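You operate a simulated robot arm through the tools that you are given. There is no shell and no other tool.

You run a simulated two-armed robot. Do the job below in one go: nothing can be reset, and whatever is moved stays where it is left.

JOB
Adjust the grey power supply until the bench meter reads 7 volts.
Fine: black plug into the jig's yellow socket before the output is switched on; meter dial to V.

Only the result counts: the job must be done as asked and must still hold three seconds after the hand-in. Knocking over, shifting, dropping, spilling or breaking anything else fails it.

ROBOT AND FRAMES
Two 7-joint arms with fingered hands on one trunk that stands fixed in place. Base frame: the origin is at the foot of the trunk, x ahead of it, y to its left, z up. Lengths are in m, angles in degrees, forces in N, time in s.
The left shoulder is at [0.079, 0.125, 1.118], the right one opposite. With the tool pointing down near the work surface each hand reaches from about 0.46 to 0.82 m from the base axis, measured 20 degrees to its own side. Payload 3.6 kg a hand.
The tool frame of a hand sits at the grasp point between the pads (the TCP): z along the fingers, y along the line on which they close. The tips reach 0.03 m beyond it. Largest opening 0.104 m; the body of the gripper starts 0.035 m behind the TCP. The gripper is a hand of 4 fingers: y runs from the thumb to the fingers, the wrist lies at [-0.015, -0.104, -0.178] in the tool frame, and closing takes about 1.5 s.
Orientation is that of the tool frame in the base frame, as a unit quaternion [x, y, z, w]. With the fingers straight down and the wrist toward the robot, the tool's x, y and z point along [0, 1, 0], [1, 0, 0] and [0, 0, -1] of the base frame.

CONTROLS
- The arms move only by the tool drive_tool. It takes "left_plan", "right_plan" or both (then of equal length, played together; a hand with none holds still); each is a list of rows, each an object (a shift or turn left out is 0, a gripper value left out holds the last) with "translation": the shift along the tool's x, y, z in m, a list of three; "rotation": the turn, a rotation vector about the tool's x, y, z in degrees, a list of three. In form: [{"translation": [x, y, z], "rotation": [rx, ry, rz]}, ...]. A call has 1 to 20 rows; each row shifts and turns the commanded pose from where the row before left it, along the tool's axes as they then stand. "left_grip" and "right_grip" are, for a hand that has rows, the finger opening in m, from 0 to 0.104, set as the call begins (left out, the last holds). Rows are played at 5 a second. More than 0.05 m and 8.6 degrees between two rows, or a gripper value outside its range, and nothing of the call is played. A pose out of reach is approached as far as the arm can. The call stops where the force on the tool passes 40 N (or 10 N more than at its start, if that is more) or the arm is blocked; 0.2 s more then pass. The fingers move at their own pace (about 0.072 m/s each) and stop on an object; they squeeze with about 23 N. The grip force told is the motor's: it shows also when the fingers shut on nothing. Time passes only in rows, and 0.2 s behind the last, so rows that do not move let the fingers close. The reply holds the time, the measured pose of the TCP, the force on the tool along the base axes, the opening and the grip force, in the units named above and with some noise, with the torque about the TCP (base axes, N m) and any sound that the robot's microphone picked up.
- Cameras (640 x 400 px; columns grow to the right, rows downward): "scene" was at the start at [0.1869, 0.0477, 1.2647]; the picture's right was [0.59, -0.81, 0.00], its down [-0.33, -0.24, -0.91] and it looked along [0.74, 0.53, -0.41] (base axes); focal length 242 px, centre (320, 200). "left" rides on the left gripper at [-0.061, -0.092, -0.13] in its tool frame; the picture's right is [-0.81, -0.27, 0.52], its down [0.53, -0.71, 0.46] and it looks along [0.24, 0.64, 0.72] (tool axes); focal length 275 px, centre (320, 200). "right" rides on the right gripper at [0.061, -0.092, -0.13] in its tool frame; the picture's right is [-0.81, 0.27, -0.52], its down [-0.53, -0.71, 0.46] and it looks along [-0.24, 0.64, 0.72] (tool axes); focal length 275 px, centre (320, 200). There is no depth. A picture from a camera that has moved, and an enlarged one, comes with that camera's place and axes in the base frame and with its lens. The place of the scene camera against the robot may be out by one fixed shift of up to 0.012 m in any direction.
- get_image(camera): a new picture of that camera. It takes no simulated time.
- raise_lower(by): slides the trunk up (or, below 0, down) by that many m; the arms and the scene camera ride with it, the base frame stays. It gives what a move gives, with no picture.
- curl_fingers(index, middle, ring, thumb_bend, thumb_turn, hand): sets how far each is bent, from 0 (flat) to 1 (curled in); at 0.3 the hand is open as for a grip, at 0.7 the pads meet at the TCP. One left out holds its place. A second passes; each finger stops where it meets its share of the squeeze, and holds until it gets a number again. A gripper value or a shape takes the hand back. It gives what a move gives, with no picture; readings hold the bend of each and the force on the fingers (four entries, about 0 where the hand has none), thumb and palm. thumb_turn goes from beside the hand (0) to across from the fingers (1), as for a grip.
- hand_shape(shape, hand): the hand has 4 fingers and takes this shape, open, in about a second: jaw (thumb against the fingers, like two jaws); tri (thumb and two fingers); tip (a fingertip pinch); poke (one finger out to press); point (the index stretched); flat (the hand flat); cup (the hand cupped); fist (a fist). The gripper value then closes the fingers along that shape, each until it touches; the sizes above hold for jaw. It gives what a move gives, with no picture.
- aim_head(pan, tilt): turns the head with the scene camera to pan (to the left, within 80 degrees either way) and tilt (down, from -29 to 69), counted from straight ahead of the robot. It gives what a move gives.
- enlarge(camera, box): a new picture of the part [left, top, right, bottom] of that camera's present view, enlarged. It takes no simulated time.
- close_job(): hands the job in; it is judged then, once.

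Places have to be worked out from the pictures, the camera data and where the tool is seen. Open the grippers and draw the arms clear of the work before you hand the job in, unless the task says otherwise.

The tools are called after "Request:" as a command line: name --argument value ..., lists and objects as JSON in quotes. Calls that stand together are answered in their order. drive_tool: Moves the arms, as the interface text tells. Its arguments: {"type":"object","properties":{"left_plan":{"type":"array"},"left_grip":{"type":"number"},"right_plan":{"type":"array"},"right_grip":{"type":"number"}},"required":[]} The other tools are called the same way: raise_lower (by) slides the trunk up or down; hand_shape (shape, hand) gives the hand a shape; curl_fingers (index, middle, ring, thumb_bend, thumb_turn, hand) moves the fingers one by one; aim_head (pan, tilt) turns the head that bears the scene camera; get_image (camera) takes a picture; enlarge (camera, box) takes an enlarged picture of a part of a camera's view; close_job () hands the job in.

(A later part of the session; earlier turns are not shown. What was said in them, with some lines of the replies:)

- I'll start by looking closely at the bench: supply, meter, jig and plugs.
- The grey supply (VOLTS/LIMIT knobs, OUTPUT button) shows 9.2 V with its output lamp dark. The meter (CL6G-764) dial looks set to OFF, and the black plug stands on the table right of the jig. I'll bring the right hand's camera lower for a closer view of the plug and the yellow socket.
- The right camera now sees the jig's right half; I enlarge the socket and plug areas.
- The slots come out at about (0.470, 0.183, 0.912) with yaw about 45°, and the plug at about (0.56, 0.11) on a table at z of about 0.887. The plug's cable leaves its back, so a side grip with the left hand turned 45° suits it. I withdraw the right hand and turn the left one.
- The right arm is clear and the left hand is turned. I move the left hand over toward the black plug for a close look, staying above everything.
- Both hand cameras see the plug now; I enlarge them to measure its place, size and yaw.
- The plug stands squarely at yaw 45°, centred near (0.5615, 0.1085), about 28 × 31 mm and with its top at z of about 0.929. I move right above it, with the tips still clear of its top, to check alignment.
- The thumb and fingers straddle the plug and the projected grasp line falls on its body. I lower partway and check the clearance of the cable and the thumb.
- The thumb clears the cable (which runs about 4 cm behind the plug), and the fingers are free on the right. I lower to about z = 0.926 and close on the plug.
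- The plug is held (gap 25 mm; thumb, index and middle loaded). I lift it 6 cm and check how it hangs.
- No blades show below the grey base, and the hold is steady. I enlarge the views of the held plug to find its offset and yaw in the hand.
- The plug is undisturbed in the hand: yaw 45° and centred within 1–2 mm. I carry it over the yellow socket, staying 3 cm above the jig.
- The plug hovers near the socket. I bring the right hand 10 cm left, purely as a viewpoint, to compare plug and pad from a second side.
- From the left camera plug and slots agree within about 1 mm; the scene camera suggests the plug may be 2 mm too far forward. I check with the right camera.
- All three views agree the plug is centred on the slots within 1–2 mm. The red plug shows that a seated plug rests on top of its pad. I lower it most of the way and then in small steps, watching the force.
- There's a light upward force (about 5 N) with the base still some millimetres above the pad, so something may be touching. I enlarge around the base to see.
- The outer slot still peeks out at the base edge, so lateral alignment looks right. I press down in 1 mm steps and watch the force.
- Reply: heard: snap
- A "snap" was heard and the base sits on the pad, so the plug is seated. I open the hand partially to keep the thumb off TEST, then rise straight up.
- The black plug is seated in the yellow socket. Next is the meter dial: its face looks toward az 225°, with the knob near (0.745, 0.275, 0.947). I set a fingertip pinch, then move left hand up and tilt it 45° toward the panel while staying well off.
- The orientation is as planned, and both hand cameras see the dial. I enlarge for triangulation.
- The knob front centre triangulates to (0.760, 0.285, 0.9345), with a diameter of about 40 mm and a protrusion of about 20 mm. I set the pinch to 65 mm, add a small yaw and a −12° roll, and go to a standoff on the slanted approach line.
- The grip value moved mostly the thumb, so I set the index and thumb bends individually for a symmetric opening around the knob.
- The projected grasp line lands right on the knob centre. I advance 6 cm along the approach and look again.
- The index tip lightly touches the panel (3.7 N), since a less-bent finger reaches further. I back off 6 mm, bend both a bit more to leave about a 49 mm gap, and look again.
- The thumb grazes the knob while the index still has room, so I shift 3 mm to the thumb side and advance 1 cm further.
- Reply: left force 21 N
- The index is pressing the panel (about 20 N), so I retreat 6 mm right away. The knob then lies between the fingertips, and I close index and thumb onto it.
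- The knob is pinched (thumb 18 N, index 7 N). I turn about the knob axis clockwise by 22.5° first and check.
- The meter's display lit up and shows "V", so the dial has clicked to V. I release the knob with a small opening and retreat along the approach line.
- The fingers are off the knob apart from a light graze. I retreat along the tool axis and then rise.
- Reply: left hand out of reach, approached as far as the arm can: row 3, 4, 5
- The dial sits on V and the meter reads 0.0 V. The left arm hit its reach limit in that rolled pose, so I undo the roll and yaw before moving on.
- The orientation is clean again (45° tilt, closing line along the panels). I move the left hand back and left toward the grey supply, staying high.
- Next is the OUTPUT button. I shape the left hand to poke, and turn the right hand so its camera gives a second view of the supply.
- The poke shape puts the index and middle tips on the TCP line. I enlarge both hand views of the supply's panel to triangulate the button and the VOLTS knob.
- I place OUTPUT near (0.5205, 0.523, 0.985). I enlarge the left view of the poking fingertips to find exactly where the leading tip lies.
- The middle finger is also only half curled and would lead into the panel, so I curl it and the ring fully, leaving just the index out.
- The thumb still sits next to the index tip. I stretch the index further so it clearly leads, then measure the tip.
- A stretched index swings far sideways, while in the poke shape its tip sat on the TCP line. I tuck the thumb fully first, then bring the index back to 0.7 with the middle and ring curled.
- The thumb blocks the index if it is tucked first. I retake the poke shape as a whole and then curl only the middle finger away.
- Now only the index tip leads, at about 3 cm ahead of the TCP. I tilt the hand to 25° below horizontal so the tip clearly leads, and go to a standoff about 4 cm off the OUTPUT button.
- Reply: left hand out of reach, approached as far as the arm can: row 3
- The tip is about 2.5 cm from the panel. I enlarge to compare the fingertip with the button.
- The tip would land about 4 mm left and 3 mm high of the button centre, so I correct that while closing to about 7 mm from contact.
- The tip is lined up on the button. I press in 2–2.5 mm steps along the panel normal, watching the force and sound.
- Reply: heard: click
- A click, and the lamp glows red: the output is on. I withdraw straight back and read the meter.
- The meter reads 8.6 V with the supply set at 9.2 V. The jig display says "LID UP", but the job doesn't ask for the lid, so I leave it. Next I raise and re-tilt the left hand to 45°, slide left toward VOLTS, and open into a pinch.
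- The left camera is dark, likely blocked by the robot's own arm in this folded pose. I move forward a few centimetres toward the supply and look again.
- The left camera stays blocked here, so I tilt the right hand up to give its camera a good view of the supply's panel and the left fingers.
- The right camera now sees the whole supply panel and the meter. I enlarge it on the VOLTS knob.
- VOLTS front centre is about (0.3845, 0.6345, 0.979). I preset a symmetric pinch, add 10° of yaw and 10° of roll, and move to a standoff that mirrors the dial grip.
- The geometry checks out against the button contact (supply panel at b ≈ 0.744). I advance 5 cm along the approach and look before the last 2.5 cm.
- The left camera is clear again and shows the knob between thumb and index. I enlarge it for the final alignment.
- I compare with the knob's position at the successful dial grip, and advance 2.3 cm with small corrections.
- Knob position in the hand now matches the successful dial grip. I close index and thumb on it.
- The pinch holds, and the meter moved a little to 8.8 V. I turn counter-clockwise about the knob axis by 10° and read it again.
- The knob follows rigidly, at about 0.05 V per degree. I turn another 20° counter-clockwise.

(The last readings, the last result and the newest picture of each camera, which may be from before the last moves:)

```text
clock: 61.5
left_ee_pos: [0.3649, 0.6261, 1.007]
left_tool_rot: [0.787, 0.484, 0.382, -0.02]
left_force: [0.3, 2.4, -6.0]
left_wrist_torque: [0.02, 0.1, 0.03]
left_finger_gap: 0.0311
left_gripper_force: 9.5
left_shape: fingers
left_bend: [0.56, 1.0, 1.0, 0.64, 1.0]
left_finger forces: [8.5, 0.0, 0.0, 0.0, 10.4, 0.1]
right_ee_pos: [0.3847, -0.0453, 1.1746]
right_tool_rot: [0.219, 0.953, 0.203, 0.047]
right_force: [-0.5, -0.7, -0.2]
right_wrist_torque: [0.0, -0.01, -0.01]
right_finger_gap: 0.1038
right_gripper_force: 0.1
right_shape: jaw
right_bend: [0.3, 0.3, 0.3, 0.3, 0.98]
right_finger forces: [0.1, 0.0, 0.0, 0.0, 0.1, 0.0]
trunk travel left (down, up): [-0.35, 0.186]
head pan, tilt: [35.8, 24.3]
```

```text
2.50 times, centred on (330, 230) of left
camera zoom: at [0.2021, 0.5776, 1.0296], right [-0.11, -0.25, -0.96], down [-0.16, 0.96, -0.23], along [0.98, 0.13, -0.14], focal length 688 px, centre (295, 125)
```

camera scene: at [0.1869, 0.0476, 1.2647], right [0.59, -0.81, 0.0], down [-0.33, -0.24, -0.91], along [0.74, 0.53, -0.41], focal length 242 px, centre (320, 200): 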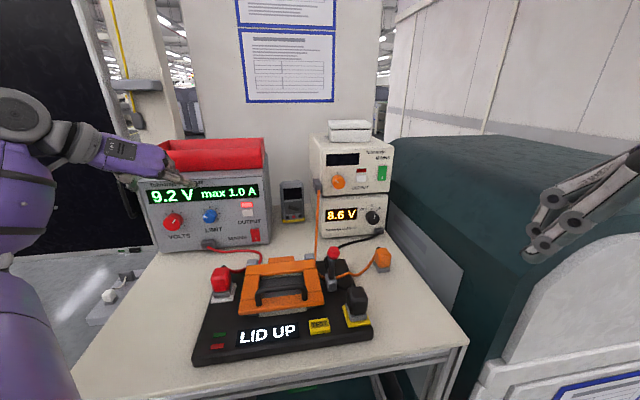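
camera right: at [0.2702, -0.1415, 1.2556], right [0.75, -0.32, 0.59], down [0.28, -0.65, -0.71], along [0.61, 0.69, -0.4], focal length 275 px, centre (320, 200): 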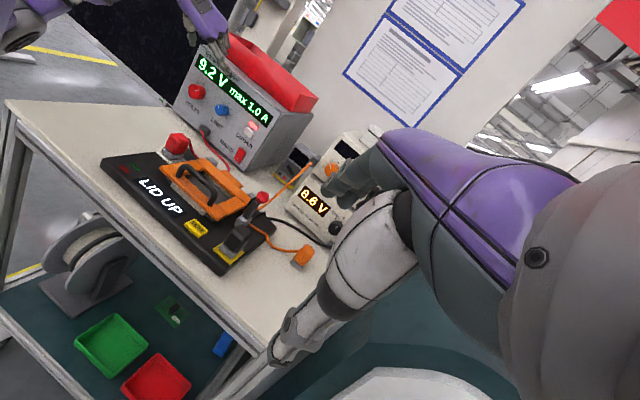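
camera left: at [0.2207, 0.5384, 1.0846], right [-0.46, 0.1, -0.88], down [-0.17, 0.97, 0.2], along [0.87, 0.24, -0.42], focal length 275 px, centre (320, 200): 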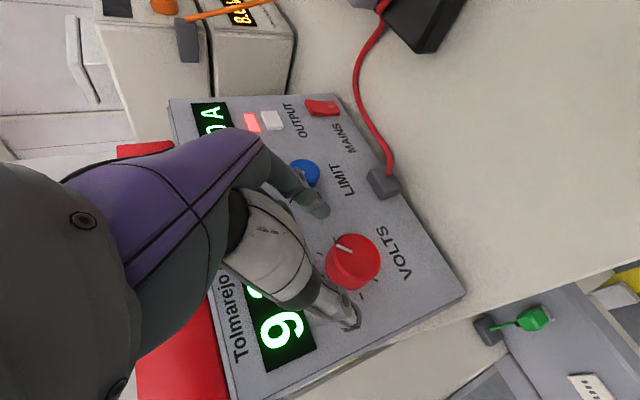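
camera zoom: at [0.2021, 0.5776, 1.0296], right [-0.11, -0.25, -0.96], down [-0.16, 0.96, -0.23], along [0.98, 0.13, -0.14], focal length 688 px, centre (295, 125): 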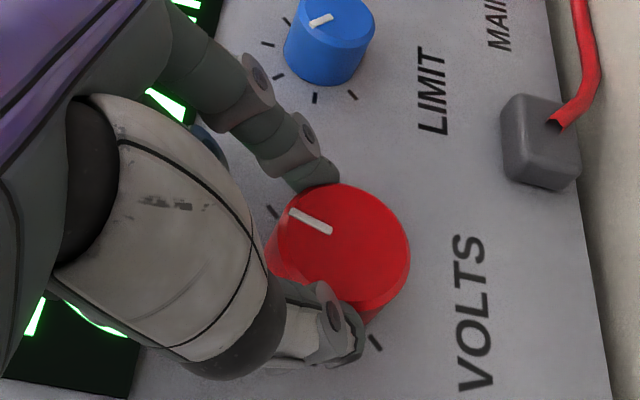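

The meter shows 7.3 V, so I turn a further 6°.

Request:
drive_tool --left_plan '[{"translation": [0.0002, -0.0014, 0.0001], "rotation": [-2.09, -0.52, -2.09]}, {"translation": [0.0002, -0.0014, 0.0001], "rotation": [-2.09, -0.52, -2.09]}, {}]'

Request:
enlarge --camera "scene" --box '[120, 150, 400, 260]'

```text
clock: 62.3
left_ee_pos: [0.362, 0.6283, 1.0051]
left_tool_rot: [0.772, 0.498, 0.393, 0.026]
left_force: [0.4, 1.3, -6.7]
left_wrist_torque: [0.02, 0.14, -0.02]
left_finger_gap: 0.0311
left_gripper_force: 10.2
left_shape: fingers
left_bend: [0.55, 1.0, 1.0, 0.64, 1.0]
left_finger forces: [8.9, 0.0, 0.0, 0.0, 10.0, 0.1]
right_ee_pos: [0.3843, -0.0461, 1.174]
right_tool_rot: [0.219, 0.953, 0.202, 0.046]
right_force: [0.2, -0.6, -0.9]
right_wrist_torque: [0.01, 0.01, -0.01]
right_finger_gap: 0.1038
right_gripper_force: 0.0
right_shape: jaw
right_bend: [0.3, 0.3, 0.3, 0.3, 0.98]
right_finger forces: [0.0, 0.0, 0.0, 0.0, 0.1, 0.1]
trunk travel left (down, up): [-0.35, 0.186]
head pan, tilt: [35.8, 24.3]
```

```text
2.29 times, centred on (260, 205) of scene
camera zoom: at [0.1874, 0.0483, 1.2646], right [0.59, -0.81, 0.0], down [-0.33, -0.24, -0.91], along [0.74, 0.53, -0.41], focal length 552 px, centre (457, 189)
```

zoom: 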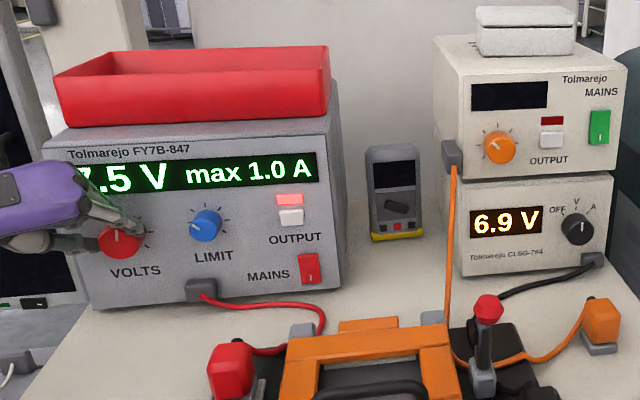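

It slightly overshot to 6.9 V, so I turn back 2° clockwise.

Request:
drive_tool --left_plan '[{"translation": [-0.0002, 0.001, -0.0001], "rotation": [1.39, 0.35, 1.39]}, {}]'

Request:
enlarge --camera "scene" --box '[120, 150, 400, 260]'

Request:
enlarge --camera "left" --box '[260, 150, 400, 310]'

```text
clock: 62.9
left_ee_pos: [0.3636, 0.6286, 1.0052]
left_tool_rot: [0.778, 0.493, 0.388, 0.011]
left_force: [1.3, 1.7, -6.1]
left_wrist_torque: [0.0, 0.08, 0.03]
left_finger_gap: 0.0312
left_gripper_force: 8.8
left_shape: fingers
left_bend: [0.55, 1.0, 1.0, 0.64, 1.0]
left_finger forces: [8.6, 0.1, 0.0, 0.2, 10.2, 0.1]
right_ee_pos: [0.3856, -0.0452, 1.1747]
right_tool_rot: [0.219, 0.953, 0.203, 0.046]
right_force: [-0.1, -0.4, -0.5]
right_wrist_torque: [0.0, -0.03, -0.02]
right_finger_gap: 0.1039
right_gripper_force: 0.1
right_shape: jaw
right_bend: [0.3, 0.3, 0.3, 0.3, 0.98]
right_finger forces: [0.0, 0.0, 0.1, 0.0, 0.0, 0.0]
trunk travel left (down, up): [-0.35, 0.186]
head pan, tilt: [35.8, 24.3]
```

```text
2.29 times, centred on (260, 205) of scene
camera zoom: at [0.1874, 0.0484, 1.2646], right [0.59, -0.81, 0.0], down [-0.33, -0.24, -0.91], along [0.74, 0.53, -0.41], focal length 552 px, centre (457, 189)
```

zoom: 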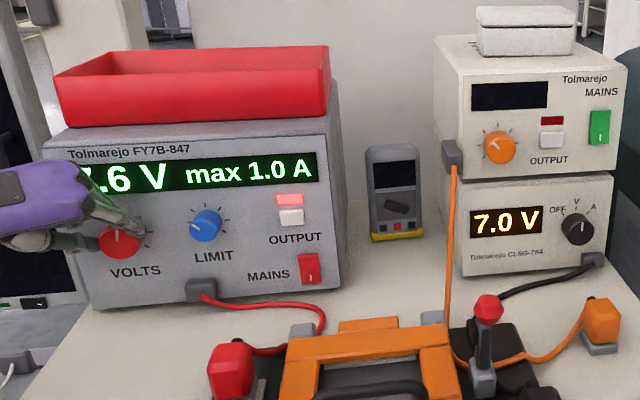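

```text
2.50 times, centred on (330, 230) of left
camera zoom: at [0.1998, 0.5798, 1.0235], right [-0.06, -0.3, -0.95], down [-0.15, 0.95, -0.29], along [0.99, 0.13, -0.1], focal length 688 px, centre (295, 125)
```

zoom: 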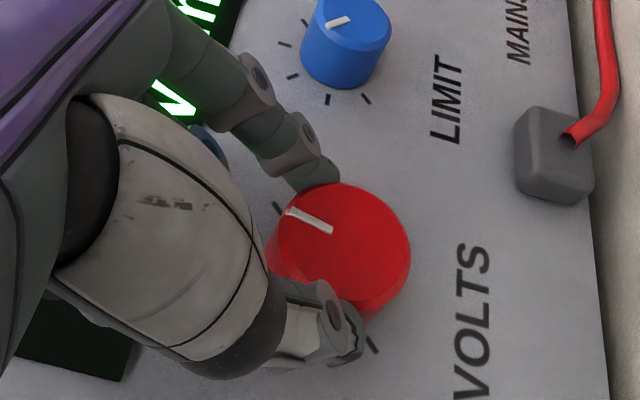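

The meter reads 7.0 V. I release gently with both fingers opening a little, and check the reading.

Request:
curl_fingers --hand "left" --index 0.5 --thumb_bend 0.57

Request:
enlarge --camera "scene" --box '[120, 150, 400, 260]'

Request:
enlarge --camera "left" --box '[260, 150, 400, 310]'

```text
clock: 63.9
left_ee_pos: [0.3641, 0.6261, 1.0059]
left_tool_rot: [0.777, 0.493, 0.39, 0.011]
left_force: [-0.2, 0.3, 0.5]
left_wrist_torque: [-0.02, 0.0, 0.02]
left_finger_gap: 0.0435
left_gripper_force: 0.0
left_shape: fingers
left_bend: [0.5, 1.0, 1.0, 0.56, 1.0]
left_finger forces: [0.0, 0.0, 0.0, 0.0, 0.0, 0.1]
right_ee_pos: [0.3843, -0.0464, 1.1741]
right_tool_rot: [0.219, 0.953, 0.203, 0.047]
right_force: [0.8, -0.5, 0.8]
right_wrist_torque: [0.02, 0.0, -0.04]
right_finger_gap: 0.1039
right_gripper_force: 0.1
right_shape: jaw
right_bend: [0.3, 0.3, 0.3, 0.3, 0.98]
right_finger forces: [0.0, 0.1, 0.0, 0.0, 0.0, 0.0]
trunk travel left (down, up): [-0.35, 0.186]
head pan, tilt: [35.8, 24.3]
```

```text
2.29 times, centred on (260, 205) of scene
camera zoom: at [0.1869, 0.0476, 1.2647], right [0.59, -0.81, 0.0], down [-0.33, -0.24, -0.91], along [0.74, 0.53, -0.41], focal length 552 px, centre (457, 189)
```

zoom: 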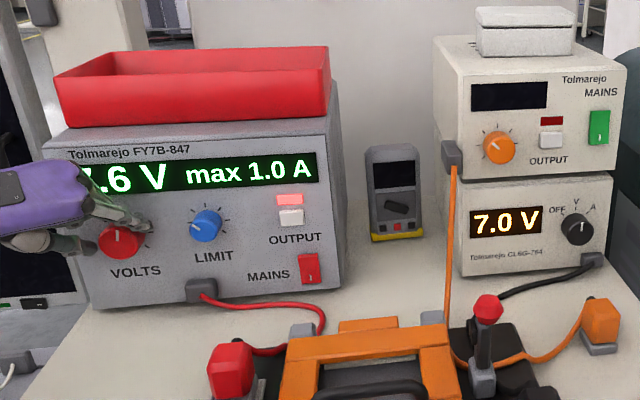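

```text
2.50 times, centred on (330, 230) of left
camera zoom: at [0.1994, 0.5792, 1.0241], right [-0.06, -0.3, -0.95], down [-0.15, 0.95, -0.28], along [0.99, 0.13, -0.1], focal length 688 px, centre (295, 125)
```

zoom: 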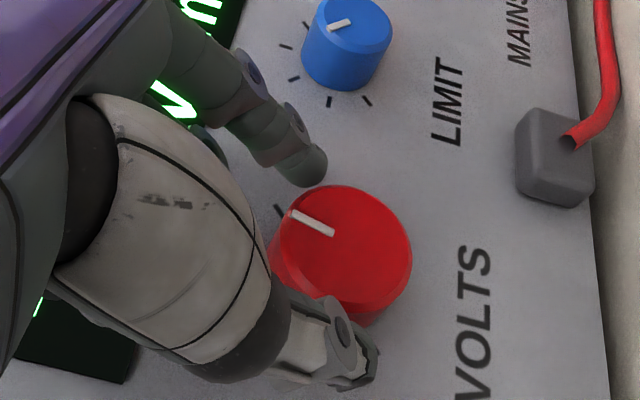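

Still 7.0 V with the knob free. I open a bit wider and back straight off along the tool axis.

Request:
curl_fingers --hand "left" --index 0.46 --thumb_bend 0.46

Request:
drive_tool --left_plan '[{"translation": [0, 0, -0.015]}, {"translation": [0, 0, -0.025]}, {"translation": [0, 0, -0.03]}, {}]'

Request:
get_image --camera "scene"

Request:
enlarge --camera "scene" --box '[120, 150, 400, 260]'

```text
clock: 64.9
left_ee_pos: [0.3631, 0.6271, 1.0069]
left_tool_rot: [0.777, 0.494, 0.39, 0.01]
left_force: [0.4, -0.5, 0.5]
left_wrist_torque: [0.0, 0.01, 0.02]
left_finger_gap: 0.0617
left_gripper_force: 0.1
left_shape: fingers
left_bend: [0.46, 1.0, 1.0, 0.46, 1.0]
left_finger forces: [0.0, 0.0, 0.0, 0.0, 0.0, 0.0]
right_ee_pos: [0.3842, -0.0476, 1.1749]
right_tool_rot: [0.22, 0.953, 0.202, 0.047]
right_force: [-0.1, -0.6, -0.3]
right_wrist_torque: [0.04, 0.01, 0.01]
right_finger_gap: 0.1038
right_gripper_force: 0.1
right_shape: jaw
right_bend: [0.3, 0.3, 0.3, 0.3, 0.98]
right_finger forces: [0.0, 0.0, 0.0, 0.0, 0.1, 0.0]
trunk travel left (down, up): [-0.35, 0.186]
head pan, tilt: [35.8, 24.3]
```

```text
clock: 65.9
left_ee_pos: [0.3197, 0.6032, 1.0532]
left_tool_rot: [0.778, 0.493, 0.389, 0.01]
left_force: [0.4, 0.0, -0.3]
left_wrist_torque: [0.01, 0.03, -0.01]
left_finger_gap: 0.0618
left_gripper_force: 0.1
left_shape: fingers
left_bend: [0.46, 1.0, 1.0, 0.46, 1.0]
left_finger forces: [0.1, 0.1, 0.0, 0.0, 0.0, 0.1]
right_ee_pos: [0.3841, -0.0461, 1.1744]
right_tool_rot: [0.218, 0.954, 0.202, 0.046]
right_force: [-0.4, -0.2, -1.0]
right_wrist_torque: [0.03, 0.0, -0.04]
right_finger_gap: 0.1035
right_gripper_force: 0.1
right_shape: jaw
right_bend: [0.3, 0.3, 0.3, 0.3, 0.98]
right_finger forces: [0.0, 0.0, 0.0, 0.0, 0.0, 0.0]
trunk travel left (down, up): [-0.35, 0.186]
head pan, tilt: [35.8, 24.3]
```

```text
taken
camera scene: at [0.1871, 0.0478, 1.2647], right [0.59, -0.81, 0.0], down [-0.33, -0.24, -0.91], along [0.74, 0.53, -0.41], focal length 242 px, centre (320, 200)
```

scene: 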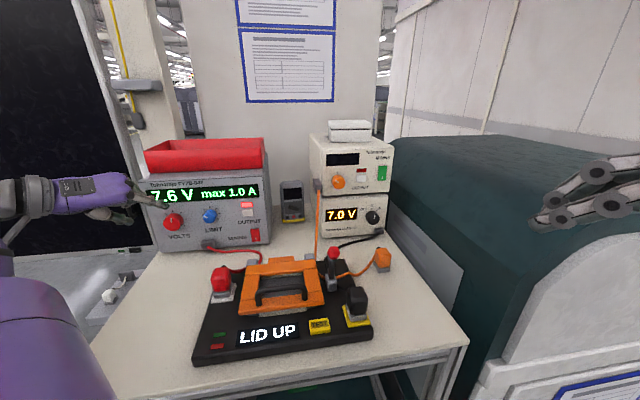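

```text
2.29 times, centred on (260, 205) of scene
camera zoom: at [0.1871, 0.0478, 1.2647], right [0.59, -0.81, 0.0], down [-0.33, -0.24, -0.91], along [0.74, 0.53, -0.41], focal length 552 px, centre (457, 189)
```

zoom: 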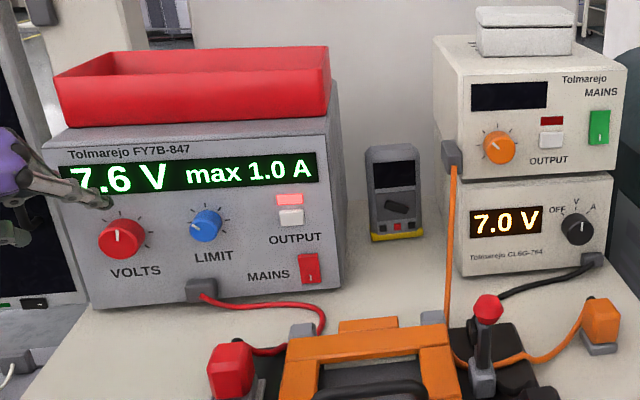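

The meter holds 7.0 V with the supply at 7.6 V. I lift the left arm clear, draw it back and open the hand.

Request:
drive_tool --left_plan '[{"translation": [0.0238, 0.016, -0.0279]}, {"translation": [0.0238, 0.016, -0.0279]}, {"translation": [0.0238, 0.016, -0.0279]}, {"translation": [-0.0279, 0.013, -0.0278]}, {}]'

Request:
hand_shape --hand "left" --shape "jaw"

Request:
get_image --camera "scene"

Request:
enlarge --camera "scene" --box '[130, 120, 410, 260]'

Request:
enlarge --camera "scene" --box '[180, 220, 420, 380]'

```text
clock: 67.1
left_ee_pos: [0.3108, 0.5627, 1.1817]
left_tool_rot: [0.777, 0.494, 0.389, 0.01]
left_force: [-1.6, 0.1, 0.7]
left_wrist_torque: [0.0, -0.01, -0.01]
left_finger_gap: 0.0621
left_gripper_force: 0.0
left_shape: fingers
left_bend: [0.46, 1.0, 1.0, 0.46, 1.0]
left_finger forces: [0.1, 0.1, 0.0, 0.0, 0.0, 0.0]
right_ee_pos: [0.3839, -0.0462, 1.1747]
right_tool_rot: [0.219, 0.953, 0.203, 0.046]
right_force: [-0.3, -0.3, 0.4]
right_wrist_torque: [-0.04, -0.04, 0.02]
right_finger_gap: 0.1037
right_gripper_force: 0.0
right_shape: jaw
right_bend: [0.3, 0.3, 0.3, 0.3, 0.98]
right_finger forces: [0.1, 0.1, 0.0, 0.0, 0.0, 0.0]
trunk travel left (down, up): [-0.35, 0.186]
head pan, tilt: [35.8, 24.3]
```

```text
clock: 68.0
left_ee_pos: [0.3105, 0.5623, 1.1806]
left_tool_rot: [0.777, 0.494, 0.39, 0.01]
left_force: [0.3, -0.3, -0.5]
left_wrist_torque: [-0.04, 0.0, 0.0]
left_finger_gap: 0.1037
left_gripper_force: 0.0
left_shape: jaw
left_bend: [0.3, 0.3, 0.3, 0.3, 0.98]
left_finger forces: [0.1, 0.1, 0.1, 0.1, 0.0, 0.1]
right_ee_pos: [0.3851, -0.0454, 1.175]
right_tool_rot: [0.22, 0.953, 0.202, 0.047]
right_force: [-0.6, -0.7, 0.6]
right_wrist_torque: [-0.02, 0.04, 0.01]
right_finger_gap: 0.1039
right_gripper_force: 0.1
right_shape: jaw
right_bend: [0.3, 0.3, 0.3, 0.3, 0.98]
right_finger forces: [0.1, 0.0, 0.0, 0.0, 0.0, 0.1]
trunk travel left (down, up): [-0.35, 0.186]
head pan, tilt: [35.8, 24.3]
```

```text
taken
camera scene: at [0.1869, 0.0476, 1.2647], right [0.59, -0.81, 0.0], down [-0.33, -0.24, -0.91], along [0.74, 0.53, -0.41], focal length 242 px, centre (320, 200)
```

scene: 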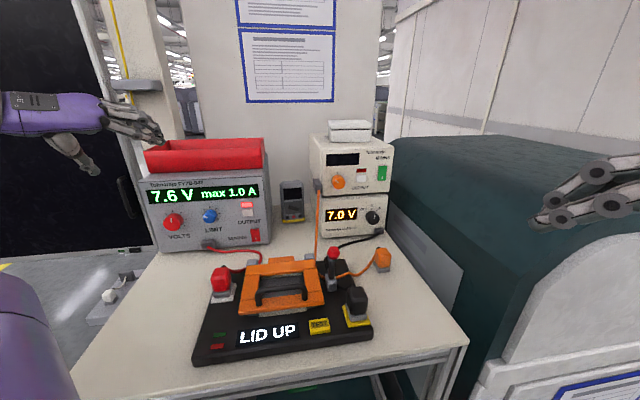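

```text
2.29 times, centred on (270, 190) of scene
camera zoom: at [0.1869, 0.0476, 1.2647], right [0.59, -0.81, 0.0], down [-0.33, -0.24, -0.91], along [0.74, 0.53, -0.41], focal length 552 px, centre (434, 223)
```

zoom: 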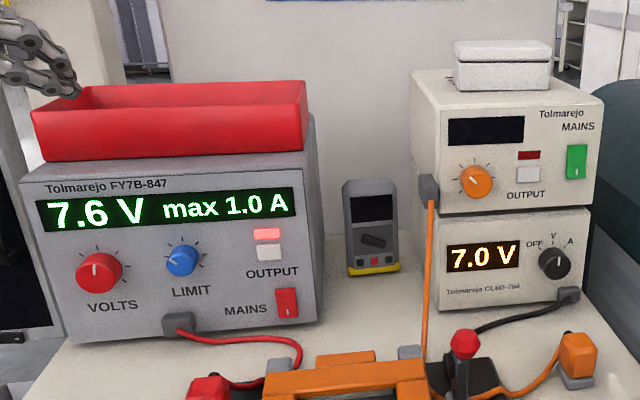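

```text
2.50 times, centred on (300, 300) of scene
camera zoom: at [0.1869, 0.0476, 1.2647], right [0.59, -0.81, 0.0], down [-0.33, -0.24, -0.91], along [0.74, 0.53, -0.41], focal length 604 px, centre (370, -50)
```

zoom: 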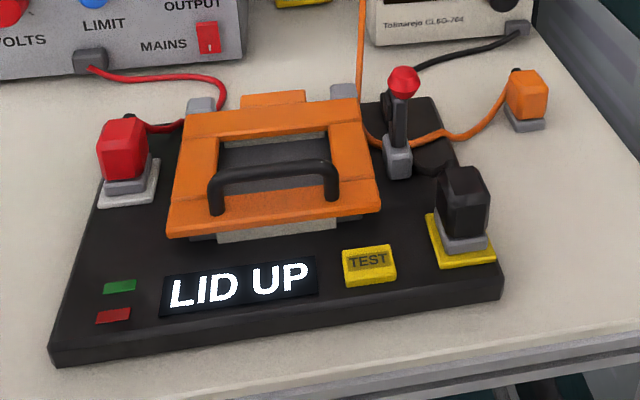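

Final state: the meter reads a steady 7.0 V (supply set at 7.6 V), the dial is on V, the output lamp is lit, and the black plug is seated in the yellow socket. Both hands are open and clear of the work, and nothing else looks moved, so I hand in.

Request:
close_job

```text
The job is handed in.
```

The bench meter reads 7.0 V, with the grey supply's own display at 7.6 V. I handed the job in with the reading steady; no result from the judging came back.

- **Black plug:** it went into the jig's yellow socket, with an audible snap, before I switched the output on.
- **Meter dial:** it is set to V.
- **Output:** it is on. With the supply at 9.2 V the meter first read 8.6 V, so I turned VOLTS down until the meter itself showed 7.0.
- **Jig display:** it has shown "LID UP" since the output came on. The job doesn't mention the lid, so I left it as it was.
- **Panel contact:** while lining up on the meter's dial, a finger pressed its front panel with about 20 N. The later pictures show nothing out of place.

Both hands are open and clear of the bench.
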